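You operate a simulated robot arm through the tools that you are given. There is no shell and no other tool. Be economical: measure what you need, move in short steps, check, and stop when the job is done.

You run a simulated two-armed robot. Do the job below in one go: nothing can be reset, and whatever is moved stays where it is left.

JOB
Open the wide drawer, put the thin spacer on the top of the green table away in the inside of the wide drawer, then shut the drawer. Take the wide brush on the top of the long bench and put it away on the top of the wax bench. Take the green box from the top of the long bench and leave it on the shelf of the long bench. Put the banded block on the top of the long bench away on the lower board of the plank shelf. Put one of the banded gauges from the top of the long bench on the top of the goods bench. Open the roller drawer. The order is free. Set down upright: thin spacer, banded gauge.

The check looks at the end state, three seconds after you hand in, the way a careful person would. Anything else that was tipped, shoved, dropped, spilled or broken makes it a failure.

ROBOT AND FRAMES
Two 7-joint arms with two-finger parallel grippers on one trunk, on a base that drives. Base frame: it is fixed to the floor where the robot stands at the start and does not move with it; the origin is under the middle of the robot, x ahead of it, y to its left, z up. Readings come in cm, degrees, newtons and seconds.
The left shoulder is at the start at [6.1, 19.7, 90.4], the right one opposite. With the tool pointing down near the work surface each hand reaches from about 28 to 72 cm from the robot's upright axis, wherever it stands, measured 20 degrees to its own side. Places, roughly: banded block (6x4x4 cm) [-10, -450, 80]; banded gauge [25, -425, 75]; green box [-25, -400, 75]; inside of the wide drawer [50, 20, 60]; lower board of the plank shelf [730, 10, 120]; roller drawer [20, 560, 50]; shelf of the long bench [-10, -430, 20]; thin spacer (9x2x3 cm) [470, 90, 80]; top of the goods bench [-30, -640, 70]; top of the wax bench [-290, -310, 90]; wide brush (8x4x7 cm) [-60, -390, 80]; wide drawer [50, 20, 70]. Payload 1.57 kg a hand.
The tool frame of a hand sits at the grasp point between the pads (the TCP): z along the fingers, y along the line on which they close. The tips reach 3 cm beyond it. The gripper opens to 11 cm. The fingers are 2.4 cm wide and 1.2 cm thick; the gripper's body (4.8 by 11.2 cm) begins 7.8 cm behind the TCP.
Orientation is told as [roll, pitch, yaw] about the base's x, y, z axes, in that order, counted from this pose: with the fingers straight down and closing along the base's y, the tool's x points along the base's -x, its y along +y and its z along -z.

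CONTROLS
- The arms move only by the tool move_arm. It takes "left_moves", "right_moves" or both (then of equal length, played together; a hand with none holds still); each is a list that holds one entry, the list of rows, each a list of 7 numbers: the shift along the tool's x, y, z in cm, then the turn, a rotation vector about the tool's x, y, z in degrees, then the finger opening in cm, from 0 to 11. In form: [[[tx, ty, tz, ax, ay, az, grip], ...]]. A call has 1 to 8 rows; each row shifts and turns the commanded pose from where the row before left it, along the tool's axes as they then stand. A row lasts 0.2 s, in which the tool goes at most 5 cm and 8.6 degrees; a call with a longer step from one row to the next is refused whole, and so is a gripper value outside its range. A pose out of reach is approached as far as the arm can. The call stops where the force on the tool passes 40 N (or 10 N more than at its start, if that is more) or the arm is blocked; 0.2 s more then pass. The fingers move at their own pace (about 7.2 cm/s each) and stop on an object; they squeeze with about 39 N. The grip force told is the motor's: it shows also when the fingers shut on nothing. Time passes only in rows, and 0.2 s behind the last, so rows that do not move let the fingers close. It gives the time, the measured TCP pose, the force on the tool (base axes), the opening and the grip force at its end, in the units of the frame above (readings bear some noise), with the torque about the TCP (base axes, N m) and any sound that the robot's microphone picked up, and new pictures: "pictures" is both (left out), scene, wrist or none (wrist: the cameras of the hands that moved).
- Cameras (640 x 400 px; columns grow to the right, rows downward): "scene" is now at [9.48, 0.06, 147.18]; the picture's right is [0.02, -1.00, -0.00], its down [-0.90, -0.02, -0.45] and it looks along [0.45, 0.01, -0.90] (base axes); focal length 268 px, centre (320, 200). "left" rides on the left gripper at [7, -1.6, -14.1] in its tool frame; the picture's right is [0.23, 0.97, 0.00], its down [-0.85, 0.20, -0.48] and it looks along [-0.47, 0.11, 0.88] (tool axes); focal length 222 px, centre (320, 200). "right" rides on the right gripper at [7, 1.6, -14.1] in its tool frame; the picture's right is [-0.23, 0.97, 0.00], its down [-0.85, -0.20, -0.48] and it looks along [-0.47, -0.11, 0.88] (tool axes); focal length 222 px, centre (320, 200). There is no depth. A picture from a camera that has moved, and an enlarged one, comes with that camera's place and axes in the base frame and with its lens.
- slide_trunk(by): slides the trunk up (or, below 0, down) by that many cm; the arms and the scene camera ride with it, the base frame stays. It gives what a move gives, with no picture.
- steer(legs): drives the robot by 1 to 6 legs, each [ahead, left, turn to the left] in cm, cm and degrees, along the robot's own axes; the way and the turn of a leg run together, so that a leg with both is an arc; at most 150 cm and 180 degrees a leg. The arms and the cameras ride along, it lands a little off, and it stops where it bumps. It gives what a move gives, and a new picture of the scene camera.
- head_to(pan, tilt): turns the head with the scene camera to pan (to the left, within 86 degrees either way) and tilt (down, from -29 to 69), counted from straight ahead of the robot. It gives what a move gives, and a new picture of the scene camera.
- inspect(camera, box): a new picture of the part [left, top, right, bottom] of that camera's present view, enlarged. The clock stands still meanwhile.
- hand_in(): hands the job in; it is judged then, once.

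Work in short steps. Places have to be worked out from the pictures, the camera data and where the tool is seen: move nearer, look again, correct. Check each grasp and each placing, and mend what went wrong. You have 196 turns and 260 pictures in all, those below and enlarged ones among them. Open the grippers and draw the arms clear of the work before you hand the job in, unless the task says otherwise; then end with one line.

The tools are called after "Call:" as name(argument=value, ...) on one line, values as JSON. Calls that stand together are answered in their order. move_arm: Moves the arms, as the interface text tells. Its arguments: {"type":"object","properties":{"left_moves":{"type":"array","items":{"type":"array","items":{"type":"array","items":{"type":"number"}}}},"right_moves":{"type":"array","items":{"type":"array","items":{"type":"array","items":{"type":"number"}}}},"pictures":{"type":"string","enum":["both","scene","wrist","none"]}},"required":[]} The other tools are called the same way: slide_trunk (by) slides the trunk up or down; steer (legs) drives the base; head_to (pan, tilt) turns the head that bears the scene camera; inspect (camera, box) takes an enlarged picture of a part of a camera's view; hand_in () hands the job in.

At the start:

```text
t: 0.0
left_tool_pos: [36.78, 9.59, 84.82]
left_ee_rot: [0.1, 0.2, 0.0]
left_wrist_force: [0.6, 0.1, -0.4]
left_torque: [-0.02, -0.01, -0.02]
left_grip_width: 10.99
left_grasp_force: 0.1
right_tool_pos: [39.12, -22.02, 85.1]
right_ee_rot: [0.0, 0.1, 0.0]
right_wrist_force: [-0.9, -0.6, -0.4]
right_torque: [-0.01, 0.02, 0.01]
right_grip_width: 11.01
right_grasp_force: 0.1
trunk travel left (down, up): [-50.0, 49.0]
robot x, y, heading: [-0.18, 0.42, -0.1]
head pan, tilt: [1.4, 63.5]
```

scene: 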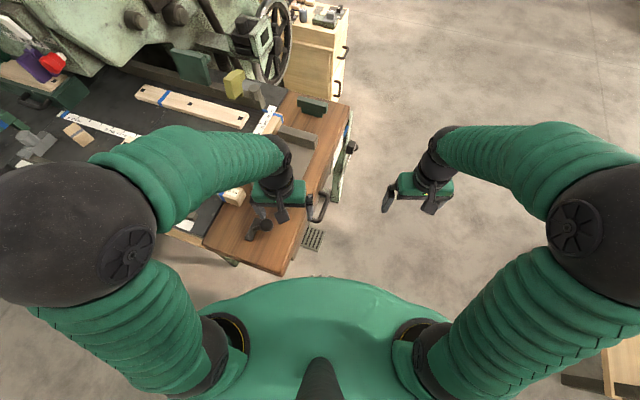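
right: 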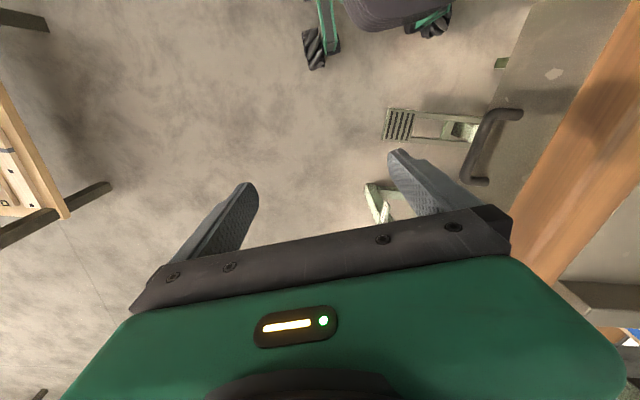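
left: 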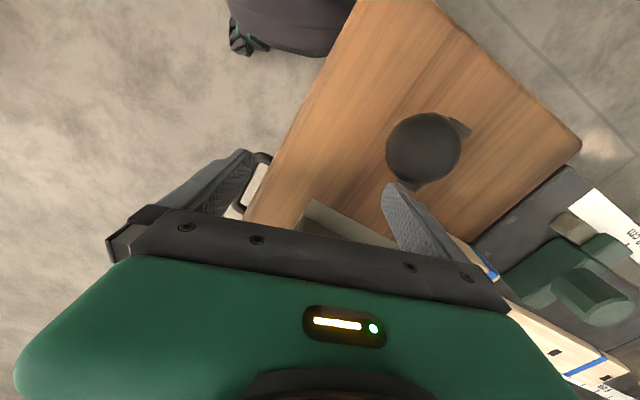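

The wide drawer seems to be in the wooden bench to the front left, with its handle on the side facing right. I'll look around with the head first.

Call:
head_to(pan=0, tilt=15)

Call:
head_to(pan=-80, tilt=15)

Call:
head_to(pan=80, tilt=15)

Call:
head_to(pan=20, tilt=55)

```text
t: 1.2
left_tool_pos: [36.82, 9.62, 84.66]
left_ee_rot: [0.0, 0.1, 0.0]
left_wrist_force: [0.1, -1.0, -0.6]
left_torque: [-0.02, 0.0, -0.02]
left_grip_width: 11.0
left_grasp_force: 0.1
right_tool_pos: [39.1, -22.12, 85.14]
right_ee_rot: [0.0, -0.1, 0.0]
right_wrist_force: [0.1, 0.4, -0.5]
right_torque: [0.01, 0.0, 0.02]
right_grip_width: 11.0
right_grasp_force: 0.1
trunk travel left (down, up): [-50.0, 49.0]
robot x, y, heading: [-0.09, 0.15, 0.1]
head pan, tilt: [0.0, 15.0]
camera scene: at [12.58, -0.09, 154.19], right [0.0, -1.0, 0.0], down [-0.26, 0.0, -0.97], along [0.97, 0.0, -0.26], focal length 268 px, centre (320, 200)
```

scene: 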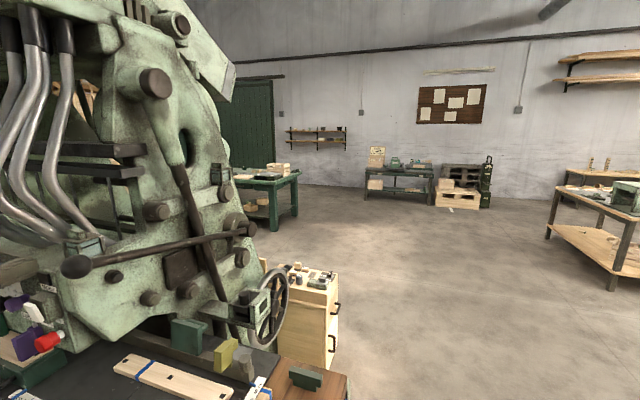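

```text
t: 2.7
left_tool_pos: [36.75, 9.58, 84.74]
left_ee_rot: [0.0, -0.1, 0.0]
left_wrist_force: [0.5, -0.3, 0.1]
left_torque: [0.01, 0.03, 0.01]
left_grip_width: 10.99
left_grasp_force: 0.1
right_tool_pos: [39.22, -22.11, 85.12]
right_ee_rot: [0.0, 0.0, 0.1]
right_wrist_force: [0.5, -0.1, 0.5]
right_torque: [-0.03, -0.01, -0.02]
right_grip_width: 10.99
right_grasp_force: 0.0
trunk travel left (down, up): [-50.0, 49.0]
robot x, y, heading: [-0.21, -0.15, -0.0]
head pan, tilt: [-80.0, 15.0]
camera scene: at [4.86, -9.3, 154.2], right [-0.98, -0.17, 0.0], down [-0.05, 0.26, -0.97], along [0.17, -0.95, -0.26], focal length 268 px, centre (320, 200)
```

scene: 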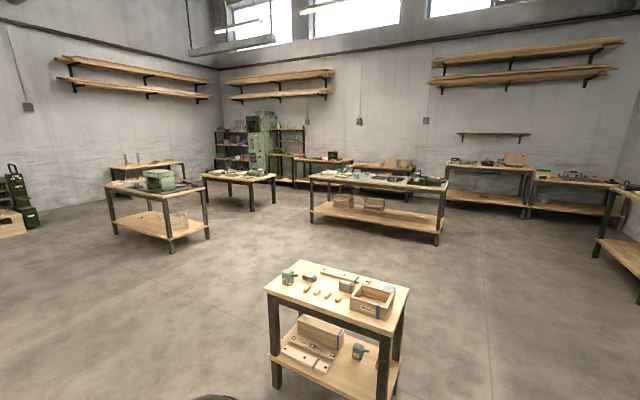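

```text
t: 5.2
left_tool_pos: [36.87, 9.52, 84.82]
left_ee_rot: [0.0, 0.0, -0.1]
left_wrist_force: [0.9, -0.6, -0.5]
left_torque: [0.0, -0.01, 0.01]
left_grip_width: 10.99
left_grasp_force: 0.0
right_tool_pos: [39.17, -22.11, 85.17]
right_ee_rot: [-0.1, 0.0, 0.0]
right_wrist_force: [-0.4, -1.3, 0.0]
right_torque: [-0.01, 0.01, 0.0]
right_grip_width: 10.96
right_grasp_force: 0.1
trunk travel left (down, up): [-50.0, 49.0]
robot x, y, heading: [0.1, -0.11, 0.3]
head pan, tilt: [80.0, 15.0]
camera scene: at [4.86, 9.11, 154.21], right [0.98, -0.17, 0.0], down [-0.05, -0.25, -0.97], along [0.17, 0.95, -0.26], focal length 268 px, centre (320, 200)
```

scene: 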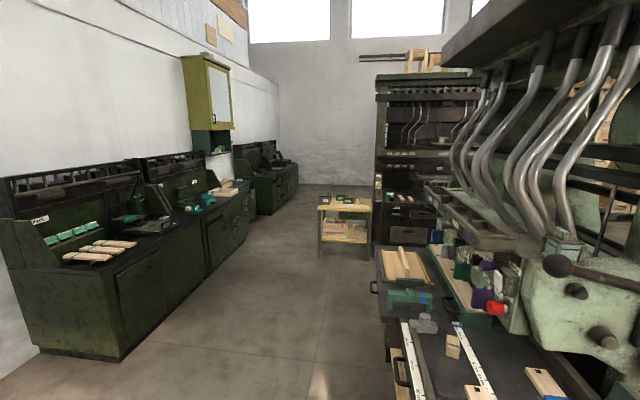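

```text
t: 6.5
left_tool_pos: [36.78, 9.53, 84.77]
left_ee_rot: [0.0, 0.0, 0.0]
left_wrist_force: [-0.5, 0.7, -1.1]
left_torque: [0.03, -0.04, -0.01]
left_grip_width: 11.01
left_grasp_force: 0.0
right_tool_pos: [39.2, -22.06, 85.11]
right_ee_rot: [-0.1, 0.0, 0.0]
right_wrist_force: [0.9, -0.2, -0.1]
right_torque: [0.01, 0.02, -0.01]
right_grip_width: 10.98
right_grasp_force: 0.1
trunk travel left (down, up): [-50.0, 49.0]
robot x, y, heading: [0.25, 0.01, 0.3]
head pan, tilt: [20.0, 55.0]
camera scene: at [10.0, 2.38, 148.18], right [0.34, -0.94, 0.0], down [-0.77, -0.28, -0.57], along [0.54, 0.2, -0.82], focal length 268 px, centre (320, 200)
```

scene: 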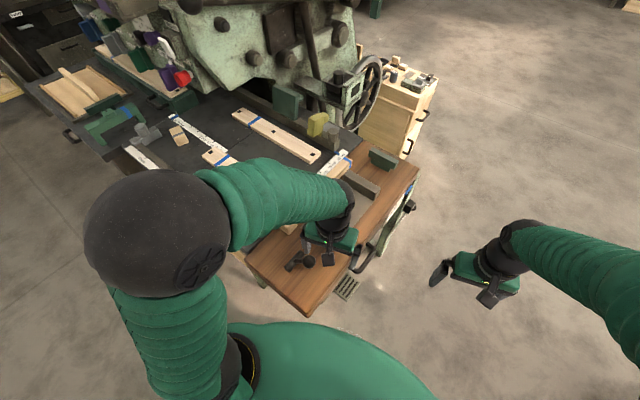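

The bench with the wide drawer lies ahead and to the left, and its front faces right (-y). I'll strafe right so the left arm clears the bench, then turn to face it.

Call:
steer(legs=[[0, -75, 0], [0, 0, 60]])

Call:
head_to(pan=0, tilt=40)

```text
t: 13.2
left_tool_pos: [9.67, -38.34, 84.78]
left_ee_rot: [-0.3, 0.0, 60.2]
left_wrist_force: [-0.1, -0.2, 1.2]
left_torque: [0.0, -0.01, -0.03]
left_grip_width: 11.01
left_grasp_force: 0.0
right_tool_pos: [38.26, -52.03, 85.21]
right_ee_rot: [-0.2, 0.0, 60.3]
right_wrist_force: [-0.2, 0.8, -0.6]
right_torque: [-0.03, -0.04, -0.02]
right_grip_width: 10.97
right_grasp_force: 0.1
trunk travel left (down, up): [-50.0, 49.0]
robot x, y, heading: [-0.15, -74.76, 60.3]
head pan, tilt: [20.0, 55.0]
camera scene: at [2.3, -65.08, 148.17], right [0.99, -0.17, 0.0], down [-0.14, -0.81, -0.57], along [0.1, 0.56, -0.82], focal length 268 px, centre (320, 200)
```

scene: 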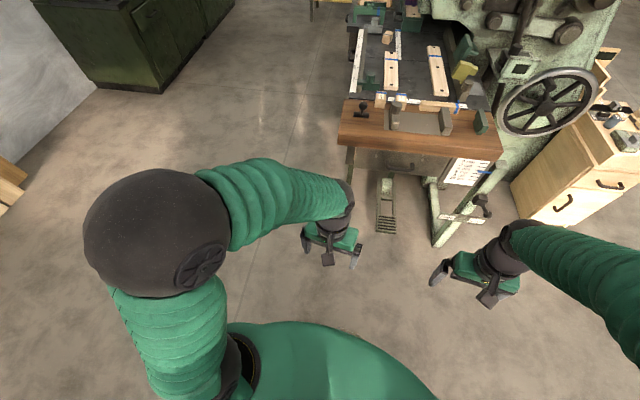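

```text
t: 14.0
left_tool_pos: [9.9, -38.46, 84.68]
left_ee_rot: [0.0, 0.1, 60.4]
left_wrist_force: [0.2, 0.1, -0.1]
left_torque: [-0.01, 0.01, 0.0]
left_grip_width: 11.02
left_grasp_force: 0.1
right_tool_pos: [38.57, -52.08, 85.28]
right_ee_rot: [0.0, 0.0, 60.3]
right_wrist_force: [-0.2, 0.3, 0.9]
right_torque: [0.0, 0.02, -0.01]
right_grip_width: 11.01
right_grasp_force: 0.0
trunk travel left (down, up): [-50.0, 49.0]
robot x, y, heading: [-0.14, -75.4, 60.3]
head pan, tilt: [0.0, 40.0]
camera scene: at [5.79, -65.05, 150.24], right [0.87, -0.5, 0.0], down [-0.32, -0.56, -0.76], along [0.38, 0.66, -0.64], focal length 268 px, centre (320, 200)
```

scene: 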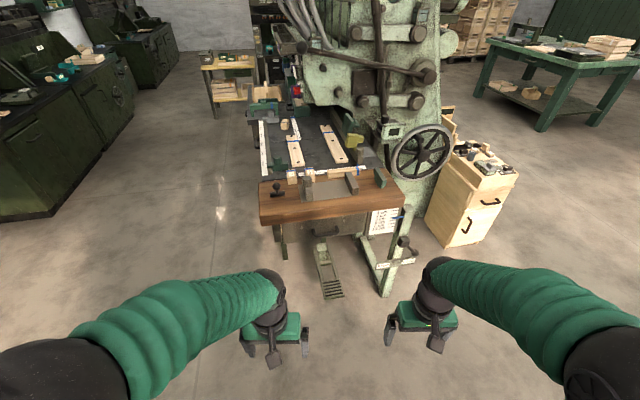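

The handle looks to be near (45, -1, 68), and the bench front is turned about -19°. I'll square up to it and look closer.

Call:
steer(legs=[[0, 0, 10.5], [16, -4, 0]])

Call:
head_to(pan=0, tilt=50)

Call:
inspect(camera="scene", box=[220, 80, 480, 240])

```text
t: 16.2
left_tool_pos: [11.93, -23.47, 84.82]
left_ee_rot: [-0.1, 0.0, 70.9]
left_wrist_force: [0.2, 0.0, -0.1]
left_torque: [-0.02, -0.04, 0.01]
left_grip_width: 10.99
left_grasp_force: 0.0
right_tool_pos: [42.6, -31.69, 85.24]
right_ee_rot: [-0.2, 0.0, 70.9]
right_wrist_force: [-0.5, -0.1, -0.7]
right_torque: [0.0, 0.0, 0.0]
right_grip_width: 10.99
right_grasp_force: 0.0
trunk travel left (down, up): [-50.0, 49.0]
robot x, y, heading: [9.19, -61.55, 70.9]
head pan, tilt: [0.0, 40.0]
camera scene: at [12.68, -50.3, 150.25], right [0.94, -0.33, 0.0], down [-0.21, -0.61, -0.77], along [0.25, 0.72, -0.64], focal length 268 px, centre (320, 200)
```

scene: 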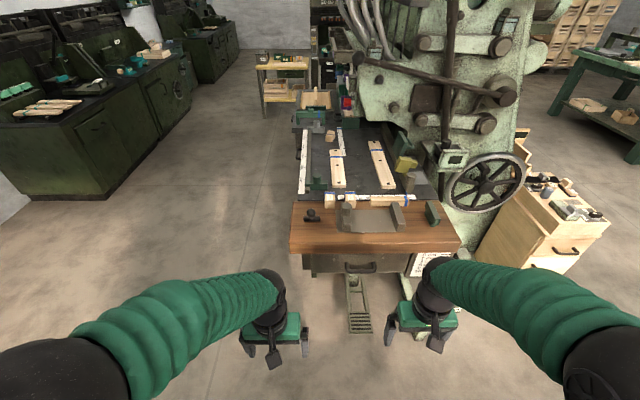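

```text
t: 16.9
left_tool_pos: [12.02, -23.49, 84.81]
left_ee_rot: [0.1, -0.1, 71.0]
left_wrist_force: [-0.9, -0.5, 0.0]
left_torque: [0.02, -0.04, 0.02]
left_grip_width: 11.01
left_grasp_force: 0.0
right_tool_pos: [42.7, -31.7, 85.14]
right_ee_rot: [0.1, 0.0, 70.9]
right_wrist_force: [0.2, -0.4, 0.0]
right_torque: [0.01, -0.02, -0.03]
right_grip_width: 10.98
right_grasp_force: 0.1
trunk travel left (down, up): [-50.0, 49.0]
robot x, y, heading: [9.01, -61.52, 70.9]
head pan, tilt: [0.0, 50.0]
camera scene: at [12.64, -51.07, 148.83], right [0.94, -0.33, 0.0], down [-0.25, -0.72, -0.64], along [0.21, 0.61, -0.77], focal length 268 px, centre (320, 200)
```

scene: 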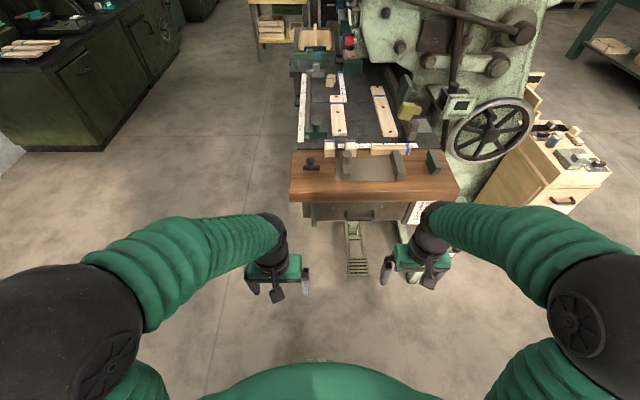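

```text
2.46 times, centred on (350, 160) of scene
camera zoom: at [12.64, -51.07, 148.83], right [0.94, -0.33, 0.0], down [-0.25, -0.72, -0.64], along [0.21, 0.61, -0.77], focal length 661 px, centre (246, 298)
```

zoom: 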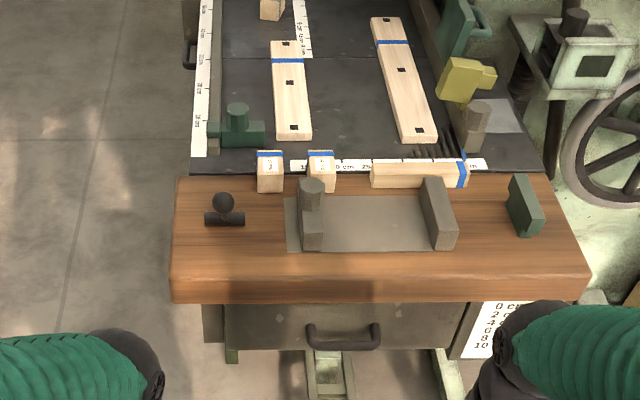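

The sightlines put the handle at about (45, -0.8, 70), with the bar parallel to the bench front. I'll turn the right hand to point ahead with the fingers closing vertically.

Call:
move_arm(right_moves=[[[-5, 0, 0, -4.95, -4.95, 4.95, 6], [-4, 0, 0, -4.95, -4.95, 4.95, 6], [0, 0, 0, -4.95, -4.95, 4.95, 6], [0, 0, 0, -4.95, -4.95, 4.95, 6], [0, 0, 0, -4.95, -4.95, 4.95, 6], [0, 0, 0, -4.95, -4.95, 4.95, 6], [0, 0, 0, -4.95, -4.95, 4.95, 6], [0, 0, 0, -4.95, -4.95, 4.95, 6]]], pictures="none")

Call:
move_arm(right_moves=[[[0, 0, 0, -4.95, -4.95, 4.95, 6], [0, 0, 0, -4.95, -4.95, 4.95, 6], [0, 0, 0, -4.95, -4.95, 4.95, 6], [0, 0, 0, -4.95, -4.95, 4.95, 6], [0, 0, 0, -4.95, -4.95, 4.95, 6], [0, 0, 0, -4.95, -4.95, 4.95, 6]]], pictures="both")

```text
t: 18.7
left_tool_pos: [12.08, -23.6, 84.79]
left_ee_rot: [0.1, 0.0, 70.9]
left_wrist_force: [0.9, -1.0, -0.4]
left_torque: [-0.01, 0.0, 0.04]
left_grip_width: 11.01
left_grasp_force: 0.0
right_tool_pos: [46.02, -23.33, 85.42]
right_ee_rot: [52.6, -19.0, 18.4]
right_wrist_force: [-0.2, -0.4, -0.2]
right_torque: [0.01, 0.03, -0.01]
right_grip_width: 5.99
right_grasp_force: 0.1
trunk travel left (down, up): [-50.0, 49.0]
robot x, y, heading: [8.91, -61.55, 70.8]
head pan, tilt: [0.0, 50.0]
```

```text
t: 20.1
left_tool_pos: [12.29, -23.5, 84.85]
left_ee_rot: [0.0, 0.1, 70.9]
left_wrist_force: [-0.6, -0.5, 0.4]
left_torque: [0.0, -0.01, 0.01]
left_grip_width: 11.01
left_grasp_force: 0.0
right_tool_pos: [47.61, -21.86, 84.94]
right_ee_rot: [90.1, 0.1, -19.1]
right_wrist_force: [-0.5, -0.6, -0.2]
right_torque: [0.01, -0.01, 0.01]
right_grip_width: 6.01
right_grasp_force: 0.1
right hand out of reach, approached as far as the arm can: row 2, 3
trunk travel left (down, up): [-50.0, 49.0]
robot x, y, heading: [8.92, -61.36, 71.0]
head pan, tilt: [0.0, 50.0]
camera scene: at [12.81, -51.03, 148.82], right [0.94, -0.33, 0.0], down [-0.25, -0.73, -0.64], along [0.21, 0.61, -0.77], focal length 268 px, centre (320, 200)
camera right: at [36.3, -33.0, 86.4], right [0.22, -0.08, 0.97], down [0.65, -0.73, -0.2], along [0.73, 0.68, -0.11], focal length 222 px, centre (320, 200)
```

scene: 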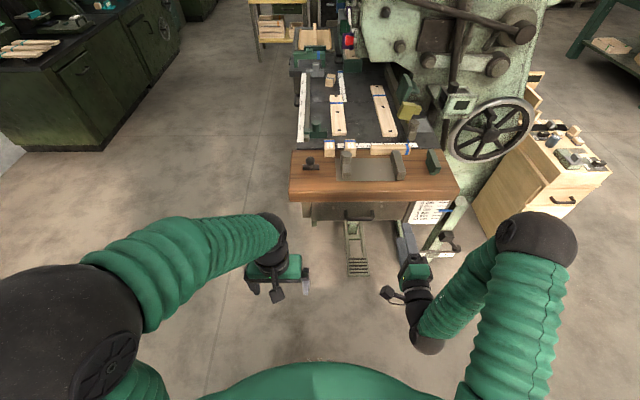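
right: 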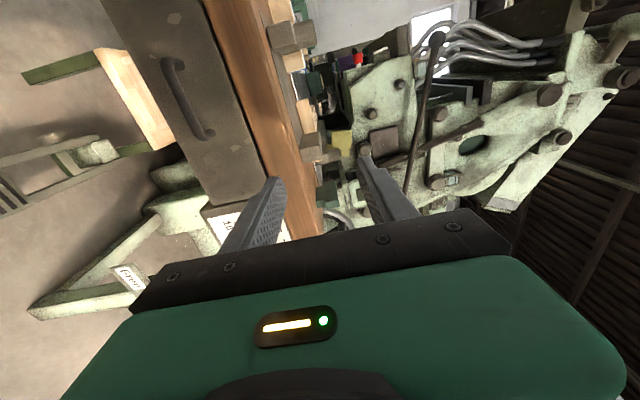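

The wrist camera agrees: the handle is near (45, -1, 69). I'll move the hand down and left until it is level in front of it.

Call:
move_arm(right_moves=[[[2.3, -4, 0, 0, 0, 0, 6], [2.3, -4, 0, 0, 0, 0, 6], [2.3, -4, 0, 0, 0, 0, 6], [2.3, -3.7, 0, 0, 0, 0, 6], [0, 0, 4, 0, 0, 0, 6], [0, 0, 4, 0, 0, 0, 6]]], pictures="both")

```text
t: 21.5
left_tool_pos: [12.13, -23.54, 84.81]
left_ee_rot: [0.0, 0.0, 70.9]
left_wrist_force: [0.5, 0.3, -0.4]
left_torque: [0.03, -0.01, -0.05]
left_grip_width: 10.99
left_grasp_force: 0.0
right_tool_pos: [41.33, -11.05, 69.12]
right_ee_rot: [90.0, 0.1, -19.1]
right_wrist_force: [0.2, -0.4, 0.1]
right_torque: [0.0, -0.01, -0.01]
right_grip_width: 6.01
right_grasp_force: 0.0
trunk travel left (down, up): [-50.0, 49.0]
robot x, y, heading: [9.11, -61.68, 70.8]
head pan, tilt: [0.0, 50.0]
camera scene: at [12.77, -51.01, 148.81], right [0.94, -0.33, 0.0], down [-0.25, -0.73, -0.64], along [0.21, 0.61, -0.77], focal length 268 px, centre (320, 200)
camera right: at [30.04, -22.32, 70.59], right [0.22, -0.07, 0.97], down [0.65, -0.73, -0.2], along [0.73, 0.68, -0.11], focal length 222 px, centre (320, 200)
```

scene: 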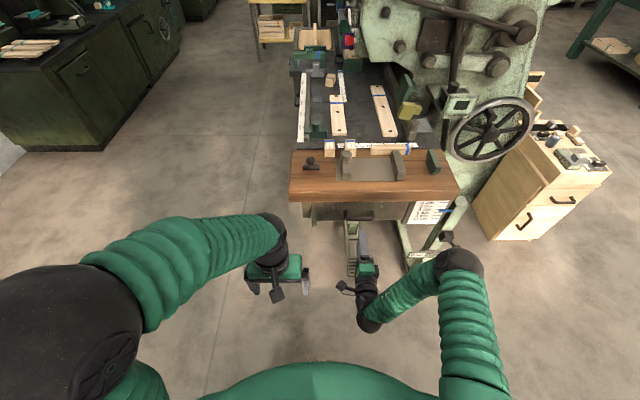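
right: 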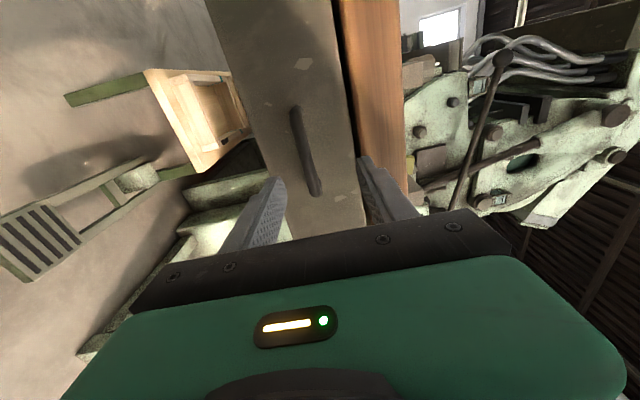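

The handle sits between the fingers, at about z 67.3 and 11 cm ahead. I'll move in and close on it.

Call:
move_arm(right_moves=[[[0, -1.7, 3, 0, 0, 0, 6], [0, 0, 3, 0, 0, 0, 6], [0, 0, 2.5, 0, 0, 0, 6], [0, 0, 1.5, 0, 0, 0, 6], [0, 0, 0, 0, 0, 0, 0], [0, 0, 0, 0, 0, 0, 0], [0, 0, 0, 0, 0, 0, 0]]], pictures="wrist")

```text
t: 23.1
left_tool_pos: [12.18, -23.4, 84.73]
left_ee_rot: [0.1, 0.2, 70.9]
left_wrist_force: [0.0, -0.1, -0.1]
left_torque: [0.0, 0.0, -0.03]
left_grip_width: 11.0
left_grasp_force: 0.1
right_tool_pos: [44.55, -1.7, 67.09]
right_ee_rot: [89.4, 0.1, -19.0]
right_wrist_force: [-2.2, -0.6, -21.0]
right_torque: [-0.48, 0.01, -0.27]
right_grip_width: 1.6
right_grasp_force: 31.6
trunk travel left (down, up): [-50.0, 49.0]
robot x, y, heading: [9.24, -61.35, 70.8]
head pan, tilt: [0.0, 50.0]
camera right: at [33.39, -12.89, 68.83], right [0.22, -0.07, 0.97], down [0.65, -0.73, -0.2], along [0.73, 0.68, -0.12], focal length 222 px, centre (320, 200)
```

right: 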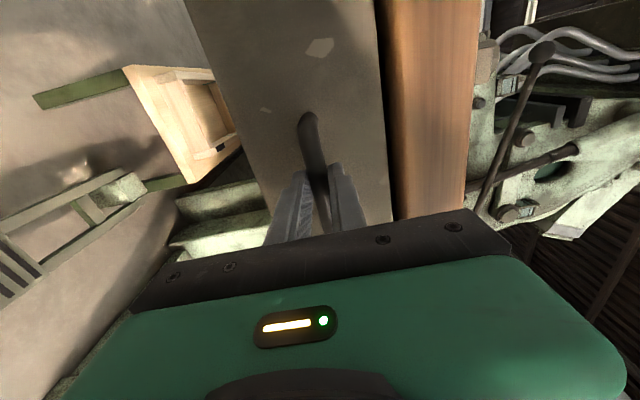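

The bar is gripped (1.6 cm). I'll ease down a little to relieve the vertical load, then pull straight back.

Call:
move_arm(right_moves=[[[0, -0.4, -1, 0, 0, 0, 0], [0, 0, -2, 0, 0, 0, 0], [0, 0, -3, 0, 0, 0, 0], [0, 0, -3, 0, 0, 0, 0], [0, 0, -3, 0, 0, 0, 0], [0, 0, -3, 0, 0, 0, 0]]], pictures="scene")

```text
t: 24.5
left_tool_pos: [12.21, -23.81, 84.88]
left_ee_rot: [0.1, -0.1, 70.8]
left_wrist_force: [0.1, 0.2, 0.5]
left_torque: [0.01, 0.05, -0.01]
left_grip_width: 10.98
left_grasp_force: 0.0
right_tool_pos: [39.81, -16.04, 67.13]
right_ee_rot: [90.2, 0.2, -19.3]
right_wrist_force: [5.4, -3.8, 1.8]
right_torque: [-0.18, 0.01, -0.13]
right_grip_width: 1.59
right_grasp_force: 31.0
trunk travel left (down, up): [-50.0, 49.0]
robot x, y, heading: [9.02, -61.55, 70.8]
head pan, tilt: [0.0, 50.0]
camera scene: at [12.89, -51.26, 148.84], right [0.94, -0.33, 0.0], down [-0.25, -0.72, -0.64], along [0.21, 0.61, -0.77], focal length 268 px, centre (320, 200)
```

scene: 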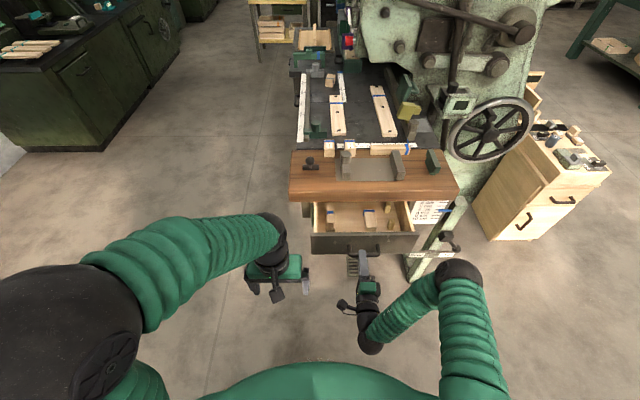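

The drawer slides freely and has parts inside. I'll pull a bit more, then look.

Call:
move_arm(right_moves=[[[0, 0, -3, 0, 0, 0, 0], [0, 0, -3, 0, 0, 0, 0], [0, 0, -2, 0, 0, 0, 0], [0, 0, 0, 0, 0, 0, 0]]], pictures="scene")

Call:
inspect(camera="scene", box=[260, 140, 500, 290])

```text
t: 25.5
left_tool_pos: [12.16, -23.56, 84.99]
left_ee_rot: [0.2, -0.1, 70.9]
left_wrist_force: [1.3, -0.1, -0.5]
left_torque: [0.0, -0.01, 0.01]
left_grip_width: 11.03
left_grasp_force: 0.2
right_tool_pos: [37.26, -23.58, 67.1]
right_ee_rot: [90.3, 0.1, -19.2]
right_wrist_force: [20.8, -6.5, 14.5]
right_torque: [0.24, -0.21, 0.01]
right_grip_width: 1.59
right_grasp_force: 31.3
trunk travel left (down, up): [-50.0, 49.0]
robot x, y, heading: [9.24, -61.46, 70.9]
head pan, tilt: [0.0, 50.0]
camera scene: at [13.16, -51.53, 148.87], right [0.94, -0.33, 0.0], down [-0.25, -0.72, -0.64], along [0.21, 0.61, -0.77], focal length 268 px, centre (320, 200)
```

scene: 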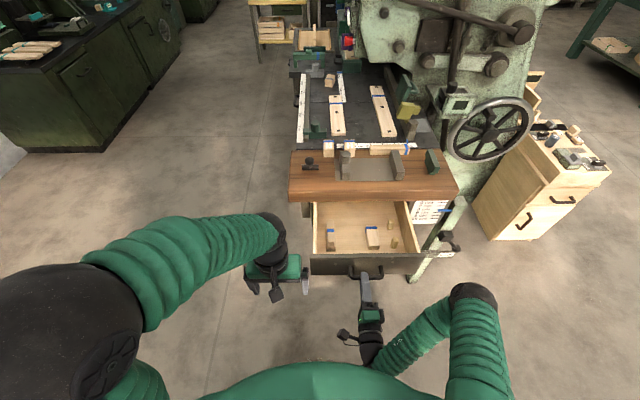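

```text
2.67 times, centred on (380, 215) of scene
camera zoom: at [13.16, -51.53, 148.87], right [0.94, -0.33, 0.0], down [-0.25, -0.72, -0.64], along [0.21, 0.61, -0.77], focal length 716 px, centre (160, 160)
```

zoom: 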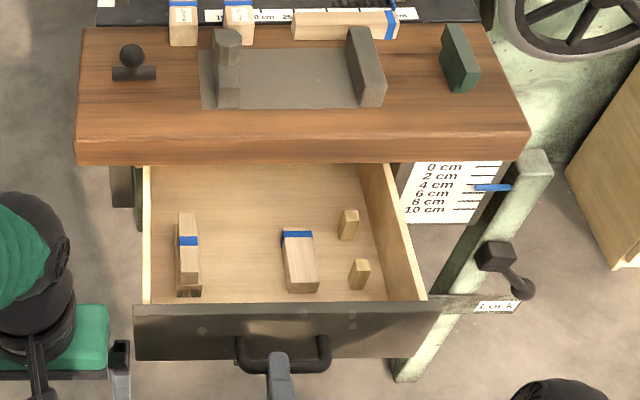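

The drawer is open by about 23 cm with free floor inside. I'll release the handle, draw the hand back and back off a little.

Call:
move_arm(right_moves=[[[0, 0, 0, 0, 0, 0, 5], [0, 0, 0, 0, 0, 0, 5], [0, 0, 0, 0, 0, 0, 5], [0, 0, -3, 0, 0, 0, 5], [0, 0, -3, 0, 0, 0, 5], [0, 0, -2, 0, 0, 0, 5]]], pictures="scene")

Call:
steer(legs=[[-15, 0, 0], [0, 0, -71], [0, 6, 0], [150, 0, 0], [150, 0, 0]])

```text
t: 26.9
left_tool_pos: [12.1, -23.54, 84.82]
left_ee_rot: [0.1, -0.1, 70.8]
left_wrist_force: [-0.1, -0.3, 0.0]
left_torque: [-0.01, 0.02, -0.04]
left_grip_width: 10.98
left_grasp_force: 0.0
right_tool_pos: [34.7, -31.03, 67.07]
right_ee_rot: [90.2, -0.1, -19.0]
right_wrist_force: [-0.1, 0.7, 0.9]
right_torque: [0.0, -0.04, -0.01]
right_grip_width: 5.02
right_grasp_force: 0.0
trunk travel left (down, up): [-50.0, 49.0]
robot x, y, heading: [9.4, -61.8, 70.8]
head pan, tilt: [0.0, 50.0]
camera scene: at [12.76, -51.24, 148.83], right [0.94, -0.33, 0.0], down [-0.25, -0.72, -0.64], along [0.21, 0.61, -0.77], focal length 268 px, centre (320, 200)
```

scene: 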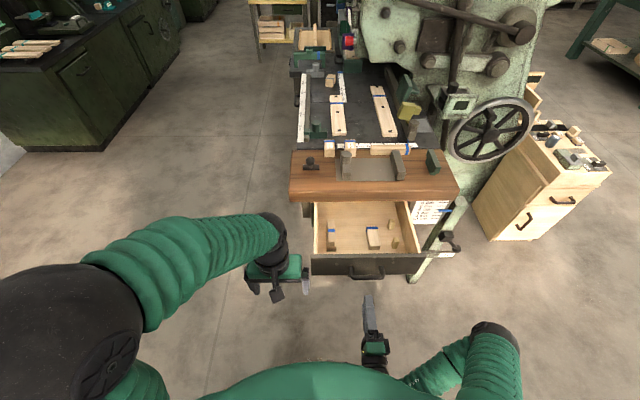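

```text
t: 46.1
left_tool_pos: [343.04, -70.48, 84.82]
left_ee_rot: [0.1, -0.1, -2.0]
left_wrist_force: [0.3, 0.2, -0.9]
left_torque: [-0.03, 0.02, 0.01]
left_grip_width: 11.01
left_grasp_force: 0.0
right_tool_pos: [342.54, -94.15, 67.05]
right_ee_rot: [90.0, 0.0, -92.1]
right_wrist_force: [0.4, -0.5, 0.4]
right_torque: [0.01, -0.02, 0.0]
right_grip_width: 4.99
right_grasp_force: 0.1
trunk travel left (down, up): [-50.0, 49.0]
robot x, y, heading: [306.12, -78.7, -2.2]
head pan, tilt: [0.0, 50.0]
camera scene: at [316.89, -79.24, 148.83], right [-0.04, -1.0, 0.0], down [-0.77, 0.03, -0.64], along [0.64, -0.02, -0.77], focal length 268 px, centre (320, 200)
```

scene: 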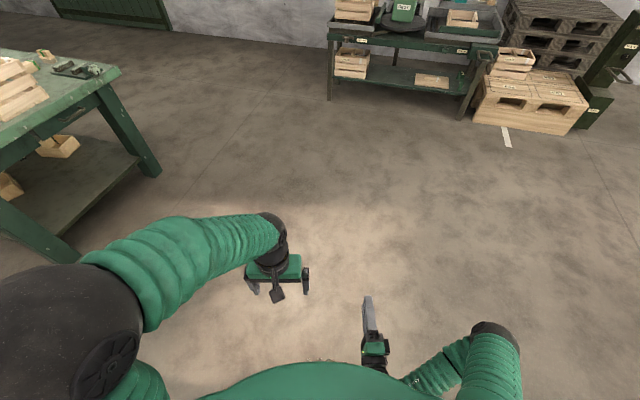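

I'm at (306, -79) with the green table on my left. I'll look at it.

Call:
head_to(pan=45, tilt=30)

Call:
inspect(camera="scene", box=[220, 60, 480, 220])

```text
t: 47.2
left_tool_pos: [342.99, -70.48, 84.83]
left_ee_rot: [0.0, -0.1, -2.1]
left_wrist_force: [0.0, 0.1, 0.5]
left_torque: [0.03, -0.02, 0.02]
left_grip_width: 11.0
left_grasp_force: 0.0
right_tool_pos: [342.4, -94.26, 67.05]
right_ee_rot: [90.1, 0.1, -92.1]
right_wrist_force: [0.0, -0.5, 0.0]
right_torque: [-0.01, -0.04, 0.01]
right_grip_width: 5.01
right_grasp_force: 0.1
trunk travel left (down, up): [-50.0, 49.0]
robot x, y, heading: [306.21, -79.04, -1.9]
head pan, tilt: [45.0, 30.0]
camera scene: at [315.81, -72.81, 151.78], right [0.68, -0.73, 0.0], down [-0.37, -0.34, -0.87], along [0.63, 0.59, -0.5], focal length 268 px, centre (320, 200)
```

scene: 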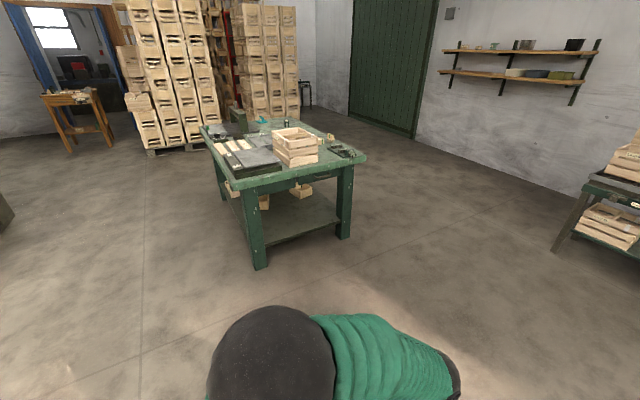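

```text
2.46 times, centred on (350, 140) of scene
camera zoom: at [315.81, -72.81, 151.78], right [0.68, -0.73, 0.0], down [-0.37, -0.34, -0.87], along [0.63, 0.59, -0.5], focal length 661 px, centre (246, 348)
```

zoom: 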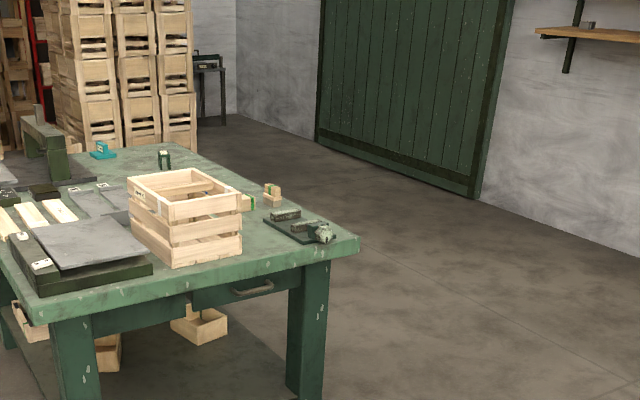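

The table is turned about -14°, and small banded pieces lie near its right (+x) edge. I'll raise the trunk so the hands clear the table, then drive round to that side.

Call:
slide_trunk(by=22)

Call:
steer(legs=[[0, 0, 16], [150, 0, 0], [70, 0, 0], [0, 0, 58], [118, 0, 0], [0, 0, 96]])

Call:
head_to(pan=0, tilt=50)

```text
t: 49.5
left_tool_pos: [343.08, -70.52, 106.77]
left_ee_rot: [0.1, -0.1, -2.1]
left_wrist_force: [0.6, 0.2, 0.3]
left_torque: [0.01, -0.03, -0.02]
left_grip_width: 10.99
left_grasp_force: 0.0
right_tool_pos: [342.48, -94.29, 89.04]
right_ee_rot: [90.1, 0.0, -92.0]
right_wrist_force: [-0.6, -0.3, -0.4]
right_torque: [0.0, 0.04, 0.01]
right_grip_width: 4.99
right_grasp_force: 0.1
trunk travel left (down, up): [-72.0, 27.0]
robot x, y, heading: [306.09, -78.56, -2.2]
head pan, tilt: [45.0, 30.0]
```

```text
t: 73.6
left_tool_pos: [525.13, 83.38, 106.77]
left_ee_rot: [0.1, -0.1, 166.3]
left_wrist_force: [-0.2, -0.4, 0.4]
left_torque: [0.04, 0.0, 0.0]
left_grip_width: 10.97
left_grasp_force: 0.1
right_tool_pos: [530.4, 106.52, 89.03]
right_ee_rot: [90.2, 0.0, 76.4]
right_wrist_force: [0.5, 0.0, 0.4]
right_torque: [0.01, 0.03, -0.01]
right_grip_width: 4.99
right_grasp_force: 0.0
trunk travel left (down, up): [-72.0, 27.0]
robot x, y, heading: [562.92, 83.74, 166.5]
head pan, tilt: [45.0, 30.0]
camera scene: at [552.19, 80.13, 173.79], right [-0.52, 0.85, 0.0], down [0.43, 0.26, -0.87], along [-0.74, -0.45, -0.5], focal length 268 px, centre (320, 200)
```

scene: 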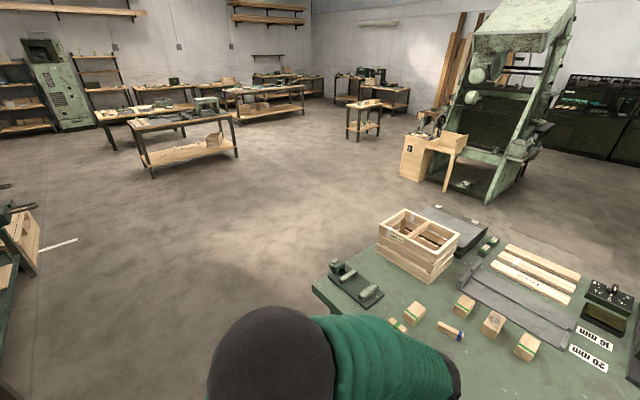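

```text
t: 74.8
left_tool_pos: [525.2, 83.36, 106.88]
left_ee_rot: [0.1, -0.1, 166.4]
left_wrist_force: [-0.8, 0.4, 0.2]
left_torque: [0.0, 0.0, -0.03]
left_grip_width: 11.01
left_grasp_force: 0.1
right_tool_pos: [530.28, 106.49, 89.01]
right_ee_rot: [90.1, 0.0, 76.4]
right_wrist_force: [0.6, 0.1, -0.7]
right_torque: [0.0, 0.02, 0.0]
right_grip_width: 5.02
right_grasp_force: 0.1
trunk travel left (down, up): [-72.0, 27.0]
robot x, y, heading: [562.89, 84.14, 166.4]
head pan, tilt: [0.0, 50.0]
camera scene: at [552.43, 86.62, 170.83], right [0.24, 0.97, 0.0], down [0.74, -0.18, -0.64], along [-0.62, 0.15, -0.77], focal length 268 px, centre (320, 200)
```

scene: 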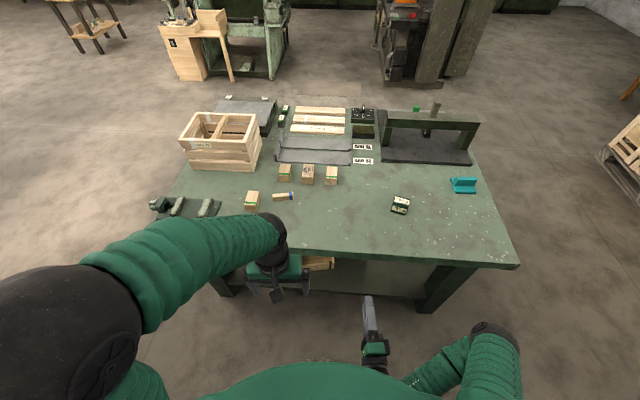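

The table is in view now. I'll zoom in to find the thin spacer among the small blocks.

Call:
inspect(camera="scene", box=[230, 150, 350, 225])

Call:
inspect(camera="scene", box=[230, 90, 400, 196])

```text
5.33 times, centred on (290, 188) of scene
camera zoom: at [552.43, 86.62, 170.83], right [0.24, 0.97, 0.0], down [0.74, -0.18, -0.64], along [-0.62, 0.15, -0.77], focal length 1432 px, centre (480, 267)
```

zoom: 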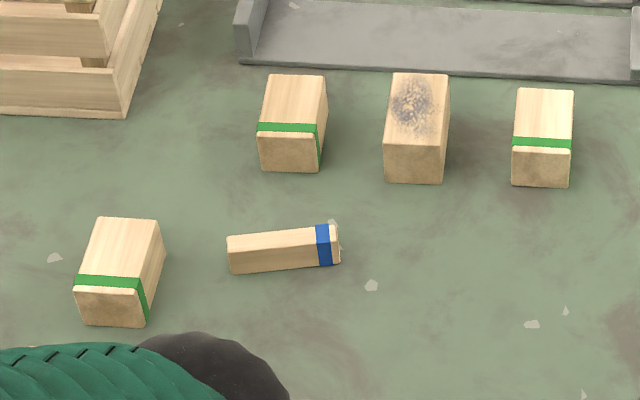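

```text
3.76 times, centred on (315, 143) of scene
camera zoom: at [552.43, 86.62, 170.83], right [0.24, 0.97, 0.0], down [0.74, -0.18, -0.64], along [-0.62, 0.15, -0.77], focal length 1011 px, centre (339, 415)
```

zoom: 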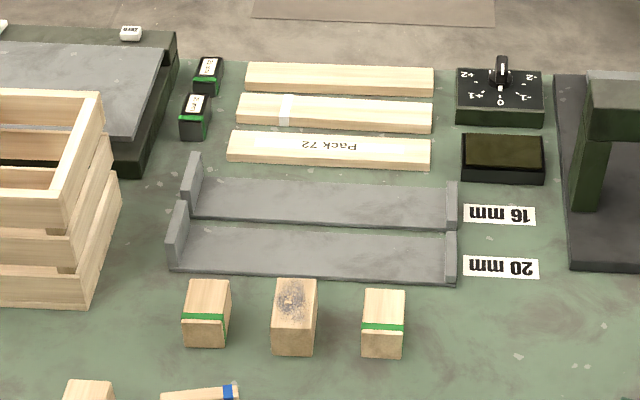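

The blue-banded piece, about 9 × 3 cm, is the thin spacer, near (476, 89) with its long side roughly along y. I'll drive 28 cm closer and turn the left hand so its fingers close across the spacer.

Call:
steer(legs=[[28, 0, 0]])

Call:
move_arm(left_moves=[[[-3, 0, 0, 0, 0, 8.2, 6], [-3, 0, 0, 0, 0, 8.2, 6], [0, -3, 0, 0, 0, 8.2, 6], [0, 0, 0, 0, 0, 8.2, 6], [0, 0, 0, 0, 0, 8.2, 6], [0, 0, 0, 0, 0, 8.2, 6], [0, 0, 0, 0, 0, 8.2, 6], [0, 0, 0, 0, 0, 8.2, 6]]], pictures="wrist")

```text
t: 76.7
left_tool_pos: [497.95, 89.98, 106.8]
left_ee_rot: [0.2, -0.2, 166.3]
left_wrist_force: [-0.1, 1.1, -0.5]
left_torque: [0.0, 0.01, 0.0]
left_grip_width: 11.0
left_grasp_force: 0.2
right_tool_pos: [503.31, 112.92, 88.96]
right_ee_rot: [89.9, -0.1, 76.7]
right_wrist_force: [-0.4, 0.5, 0.0]
right_torque: [0.02, 0.03, -0.03]
right_grip_width: 5.02
right_grasp_force: 0.1
trunk travel left (down, up): [-72.0, 27.0]
robot x, y, heading: [535.8, 90.46, 166.1]
head pan, tilt: [0.0, 50.0]
camera scene: at [525.34, 93.23, 170.85], right [0.24, 0.97, 0.0], down [0.74, -0.18, -0.64], along [-0.62, 0.15, -0.77], focal length 268 px, centre (320, 200)
```

scene: 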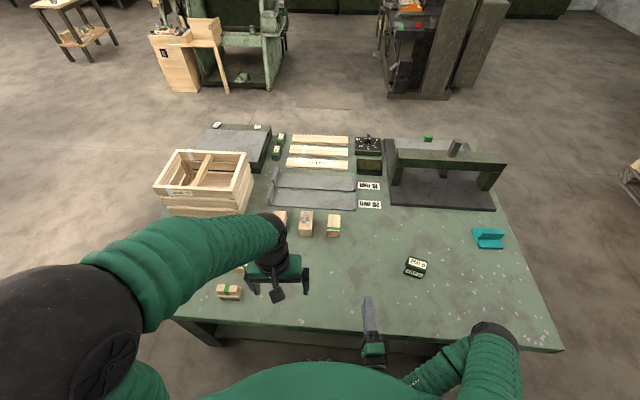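

```text
t: 78.5
left_tool_pos: [493.51, 94.46, 106.81]
left_ee_rot: [0.2, 0.0, 100.6]
left_wrist_force: [-0.1, -0.4, 0.3]
left_torque: [0.0, -0.02, -0.02]
left_grip_width: 5.98
left_grasp_force: 0.1
right_tool_pos: [503.31, 113.01, 89.0]
right_ee_rot: [89.8, 0.1, 76.5]
right_wrist_force: [0.0, 0.0, 0.2]
right_torque: [0.02, -0.01, 0.02]
right_grip_width: 5.01
right_grasp_force: 0.0
trunk travel left (down, up): [-72.0, 27.0]
robot x, y, heading: [535.87, 90.63, 166.5]
head pan, tilt: [0.0, 50.0]
camera left: at [496.44, 87.96, 121.0], right [-0.92, -0.4, 0.0], down [-0.35, 0.8, 0.48], along [-0.19, 0.44, -0.88], focal length 222 px, centre (320, 200)
```

left: 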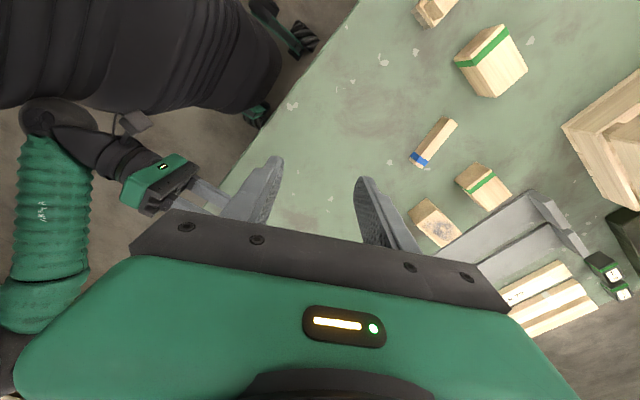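

Crossing the two sightlines puts the spacer at (473, 89, ~80) with its long side along y. I'll move above it and come partway down.

Call:
move_arm(left_moves=[[[0.3, 4.2, 0, 0, 0, 0, 6], [0.3, 4.2, 0, 0, 0, 0, 6], [0.3, 4.2, 0, 0, 0, 0, 6], [0.3, 4.2, 0, 0, 0, 0, 6], [0.3, 4.1, 0, 0, 0, 6, 6], [0, 0, 4, 0, 0, 6, 6], [0, 0, 5, 0, 0, 0, 6], [0, 0, 5, 0, 0, 0, 6]]], pictures="both")

```text
t: 80.3
left_tool_pos: [473.25, 88.91, 92.87]
left_ee_rot: [0.1, -0.1, 88.7]
left_wrist_force: [0.0, 0.0, -0.6]
left_torque: [-0.02, -0.02, -0.01]
left_grip_width: 5.97
left_grasp_force: 0.0
right_tool_pos: [503.0, 112.96, 88.92]
right_ee_rot: [89.8, 0.0, 76.6]
right_wrist_force: [-0.6, -0.3, 0.9]
right_torque: [-0.01, -0.02, 0.04]
right_grip_width: 4.99
right_grasp_force: 0.0
trunk travel left (down, up): [-72.0, 27.0]
robot x, y, heading: [535.55, 90.53, 166.6]
head pan, tilt: [0.0, 50.0]
camera scene: at [524.7, 93.27, 170.81], right [0.24, 0.97, 0.0], down [0.75, -0.18, -0.64], along [-0.62, 0.15, -0.77], focal length 268 px, centre (320, 200)
camera left: at [474.74, 82.12, 106.87], right [-0.98, -0.21, 0.0], down [-0.18, 0.86, 0.48], along [-0.1, 0.47, -0.88], focal length 222 px, centre (320, 200)
```

scene: 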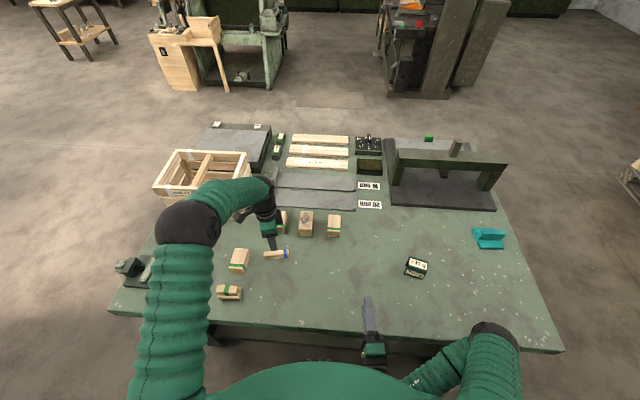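
left: 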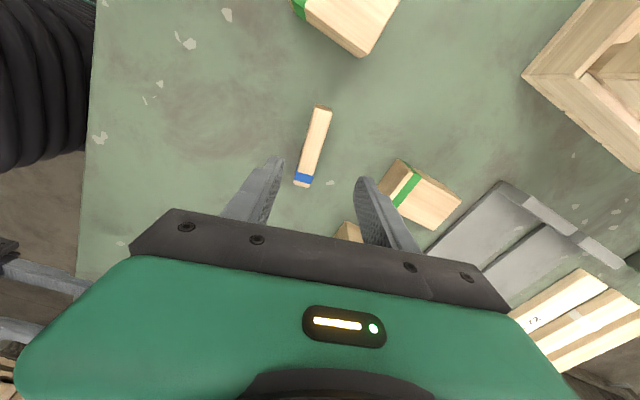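

The spacer is centred between the fingers to within 1 cm. I'll shift slightly and go down carefully to z ≈ 82.

Call:
move_arm(left_moves=[[[-0.3, -0.8, 3, 0, 0, 1.5, 6], [0, 0, 3, 0, 0, 0, 6], [0, 0, 3, 0, 0, 0, 6], [0, 0, 2, 0, 0, 0, 6]]], pictures="wrist")

```text
t: 81.3
left_tool_pos: [474.19, 89.23, 83.04]
left_ee_rot: [0.4, 0.2, 87.2]
left_wrist_force: [3.4, -2.2, 10.2]
left_torque: [-0.07, -0.51, -0.11]
left_grip_width: 6.03
left_grasp_force: 1.0
right_tool_pos: [503.45, 113.0, 89.1]
right_ee_rot: [90.1, 0.0, 76.6]
right_wrist_force: [-0.5, 0.5, -0.1]
right_torque: [0.0, 0.0, 0.02]
right_grip_width: 5.02
right_grasp_force: 0.0
trunk travel left (down, up): [-72.0, 27.0]
robot x, y, heading: [535.87, 90.49, 166.2]
head pan, tilt: [0.0, 50.0]
stopped in row 4 (left hand): the force on the tool passed its limit at 52 N (the readings are from after the stop); the commanded pose is now the measured one
camera left: at [475.52, 82.37, 97.18], right [-0.98, -0.18, 0.01], down [-0.15, 0.86, 0.48], along [-0.09, 0.47, -0.88], focal length 222 px, centre (320, 200)
```

left: 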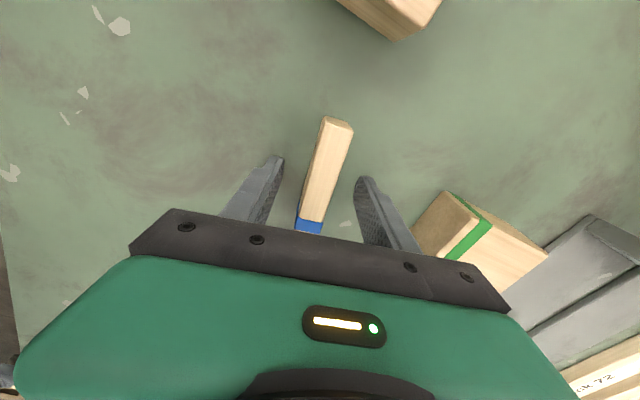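

The tips touched the table, so its top is at about 80.0. I'll lift 0.4 cm and close.

Call:
move_arm(left_moves=[[[0, 0, -0.4, 0, 0, 0, 6], [0, 0, 0, 0, 0, 0, 0], [0, 0, 0, 0, 0, 0, 0], [0, 0, 0, 0, 0, 0, 0], [0, 0, -2, 0, 0, 0, 0], [0, 0, -4, 0, 0, 0, 0], [0, 0, -4, 0, 0, 0, 0]]], pictures="wrist")

```text
t: 82.9
left_tool_pos: [474.16, 89.23, 93.2]
left_ee_rot: [0.3, 0.0, 87.1]
left_wrist_force: [0.6, 1.0, -0.6]
left_torque: [0.03, 0.0, -0.01]
left_grip_width: 1.87
left_grasp_force: 32.2
right_tool_pos: [503.37, 112.91, 89.08]
right_ee_rot: [90.0, -0.1, 76.7]
right_wrist_force: [-0.4, 0.1, -0.4]
right_torque: [0.01, 0.0, 0.03]
right_grip_width: 5.02
right_grasp_force: 0.1
trunk travel left (down, up): [-72.0, 27.0]
robot x, y, heading: [535.63, 90.64, 166.4]
head pan, tilt: [0.0, 50.0]
camera left: at [475.54, 82.28, 107.43], right [-0.98, -0.18, 0.01], down [-0.16, 0.86, 0.48], along [-0.09, 0.47, -0.88], focal length 222 px, centre (320, 200)
```

left: 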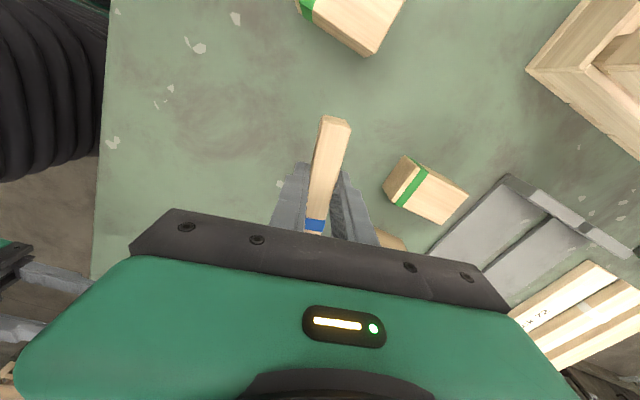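

Grasped at 1.87 cm. I'll lift, draw the arm in, then drive back to the drawer by the same route.

Call:
move_arm(left_moves=[[[0, 0, -5, 0, 0, 0, 0], [0, 0, -5, 0, 0, 0, 0], [0.75, -4, 0, 0, 0, 0, 0], [0.75, -4, 0, 0, 0, 0, 0], [0.75, -4, 0, 0, 0, 0, 0], [0.75, -4, 0, 0, 0, 0, 0], [0.75, -3, 0, 0, 0, 0, 0]]], pictures="none")

Call:
steer(legs=[[-28, 0, 0], [0, 0, 82], [118, 0, 0], [0, 0, -54], [150, 0, 0], [70, 0, 0]])

```text
t: 84.5
left_tool_pos: [492.87, 84.41, 103.31]
left_ee_rot: [0.4, 0.1, 87.2]
left_wrist_force: [-0.8, 0.4, -0.5]
left_torque: [0.0, 0.03, -0.01]
left_grip_width: 1.88
left_grasp_force: 32.7
right_tool_pos: [503.39, 112.81, 89.12]
right_ee_rot: [90.1, 0.1, 76.6]
right_wrist_force: [0.2, 0.3, -0.1]
right_torque: [-0.01, 0.04, -0.01]
right_grip_width: 4.99
right_grasp_force: 0.0
trunk travel left (down, up): [-72.0, 27.0]
robot x, y, heading: [535.7, 90.76, 166.2]
head pan, tilt: [0.0, 50.0]
```

```text
t: 108.6
left_tool_pos: [268.26, -112.44, 103.31]
left_ee_rot: [0.3, 0.1, 117.1]
left_wrist_force: [0.6, 0.2, -0.2]
left_torque: [0.0, 0.01, 0.01]
left_grip_width: 1.87
left_grasp_force: 32.9
right_tool_pos: [263.32, -82.69, 89.0]
right_ee_rot: [89.8, 0.0, 106.6]
right_wrist_force: [-0.1, -0.6, -1.1]
right_torque: [-0.02, 0.0, -0.02]
right_grip_width: 5.01
right_grasp_force: 0.1
trunk travel left (down, up): [-72.0, 27.0]
robot x, y, heading: [302.58, -86.28, -163.9]
head pan, tilt: [0.0, 50.0]
camera scene: at [292.02, -88.89, 170.84], right [-0.28, 0.96, 0.0], down [0.74, 0.21, -0.64], along [-0.62, -0.18, -0.77], focal length 268 px, centre (320, 200)
```

scene: 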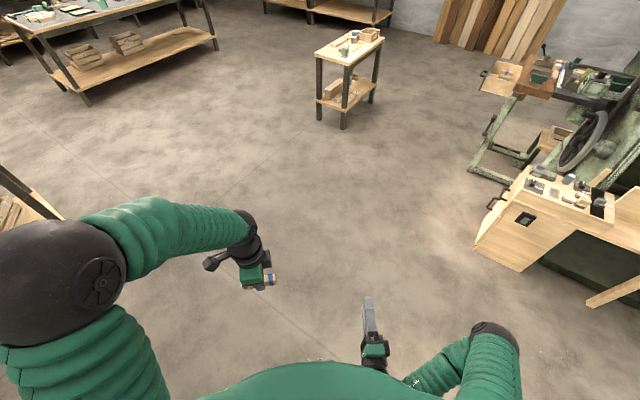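

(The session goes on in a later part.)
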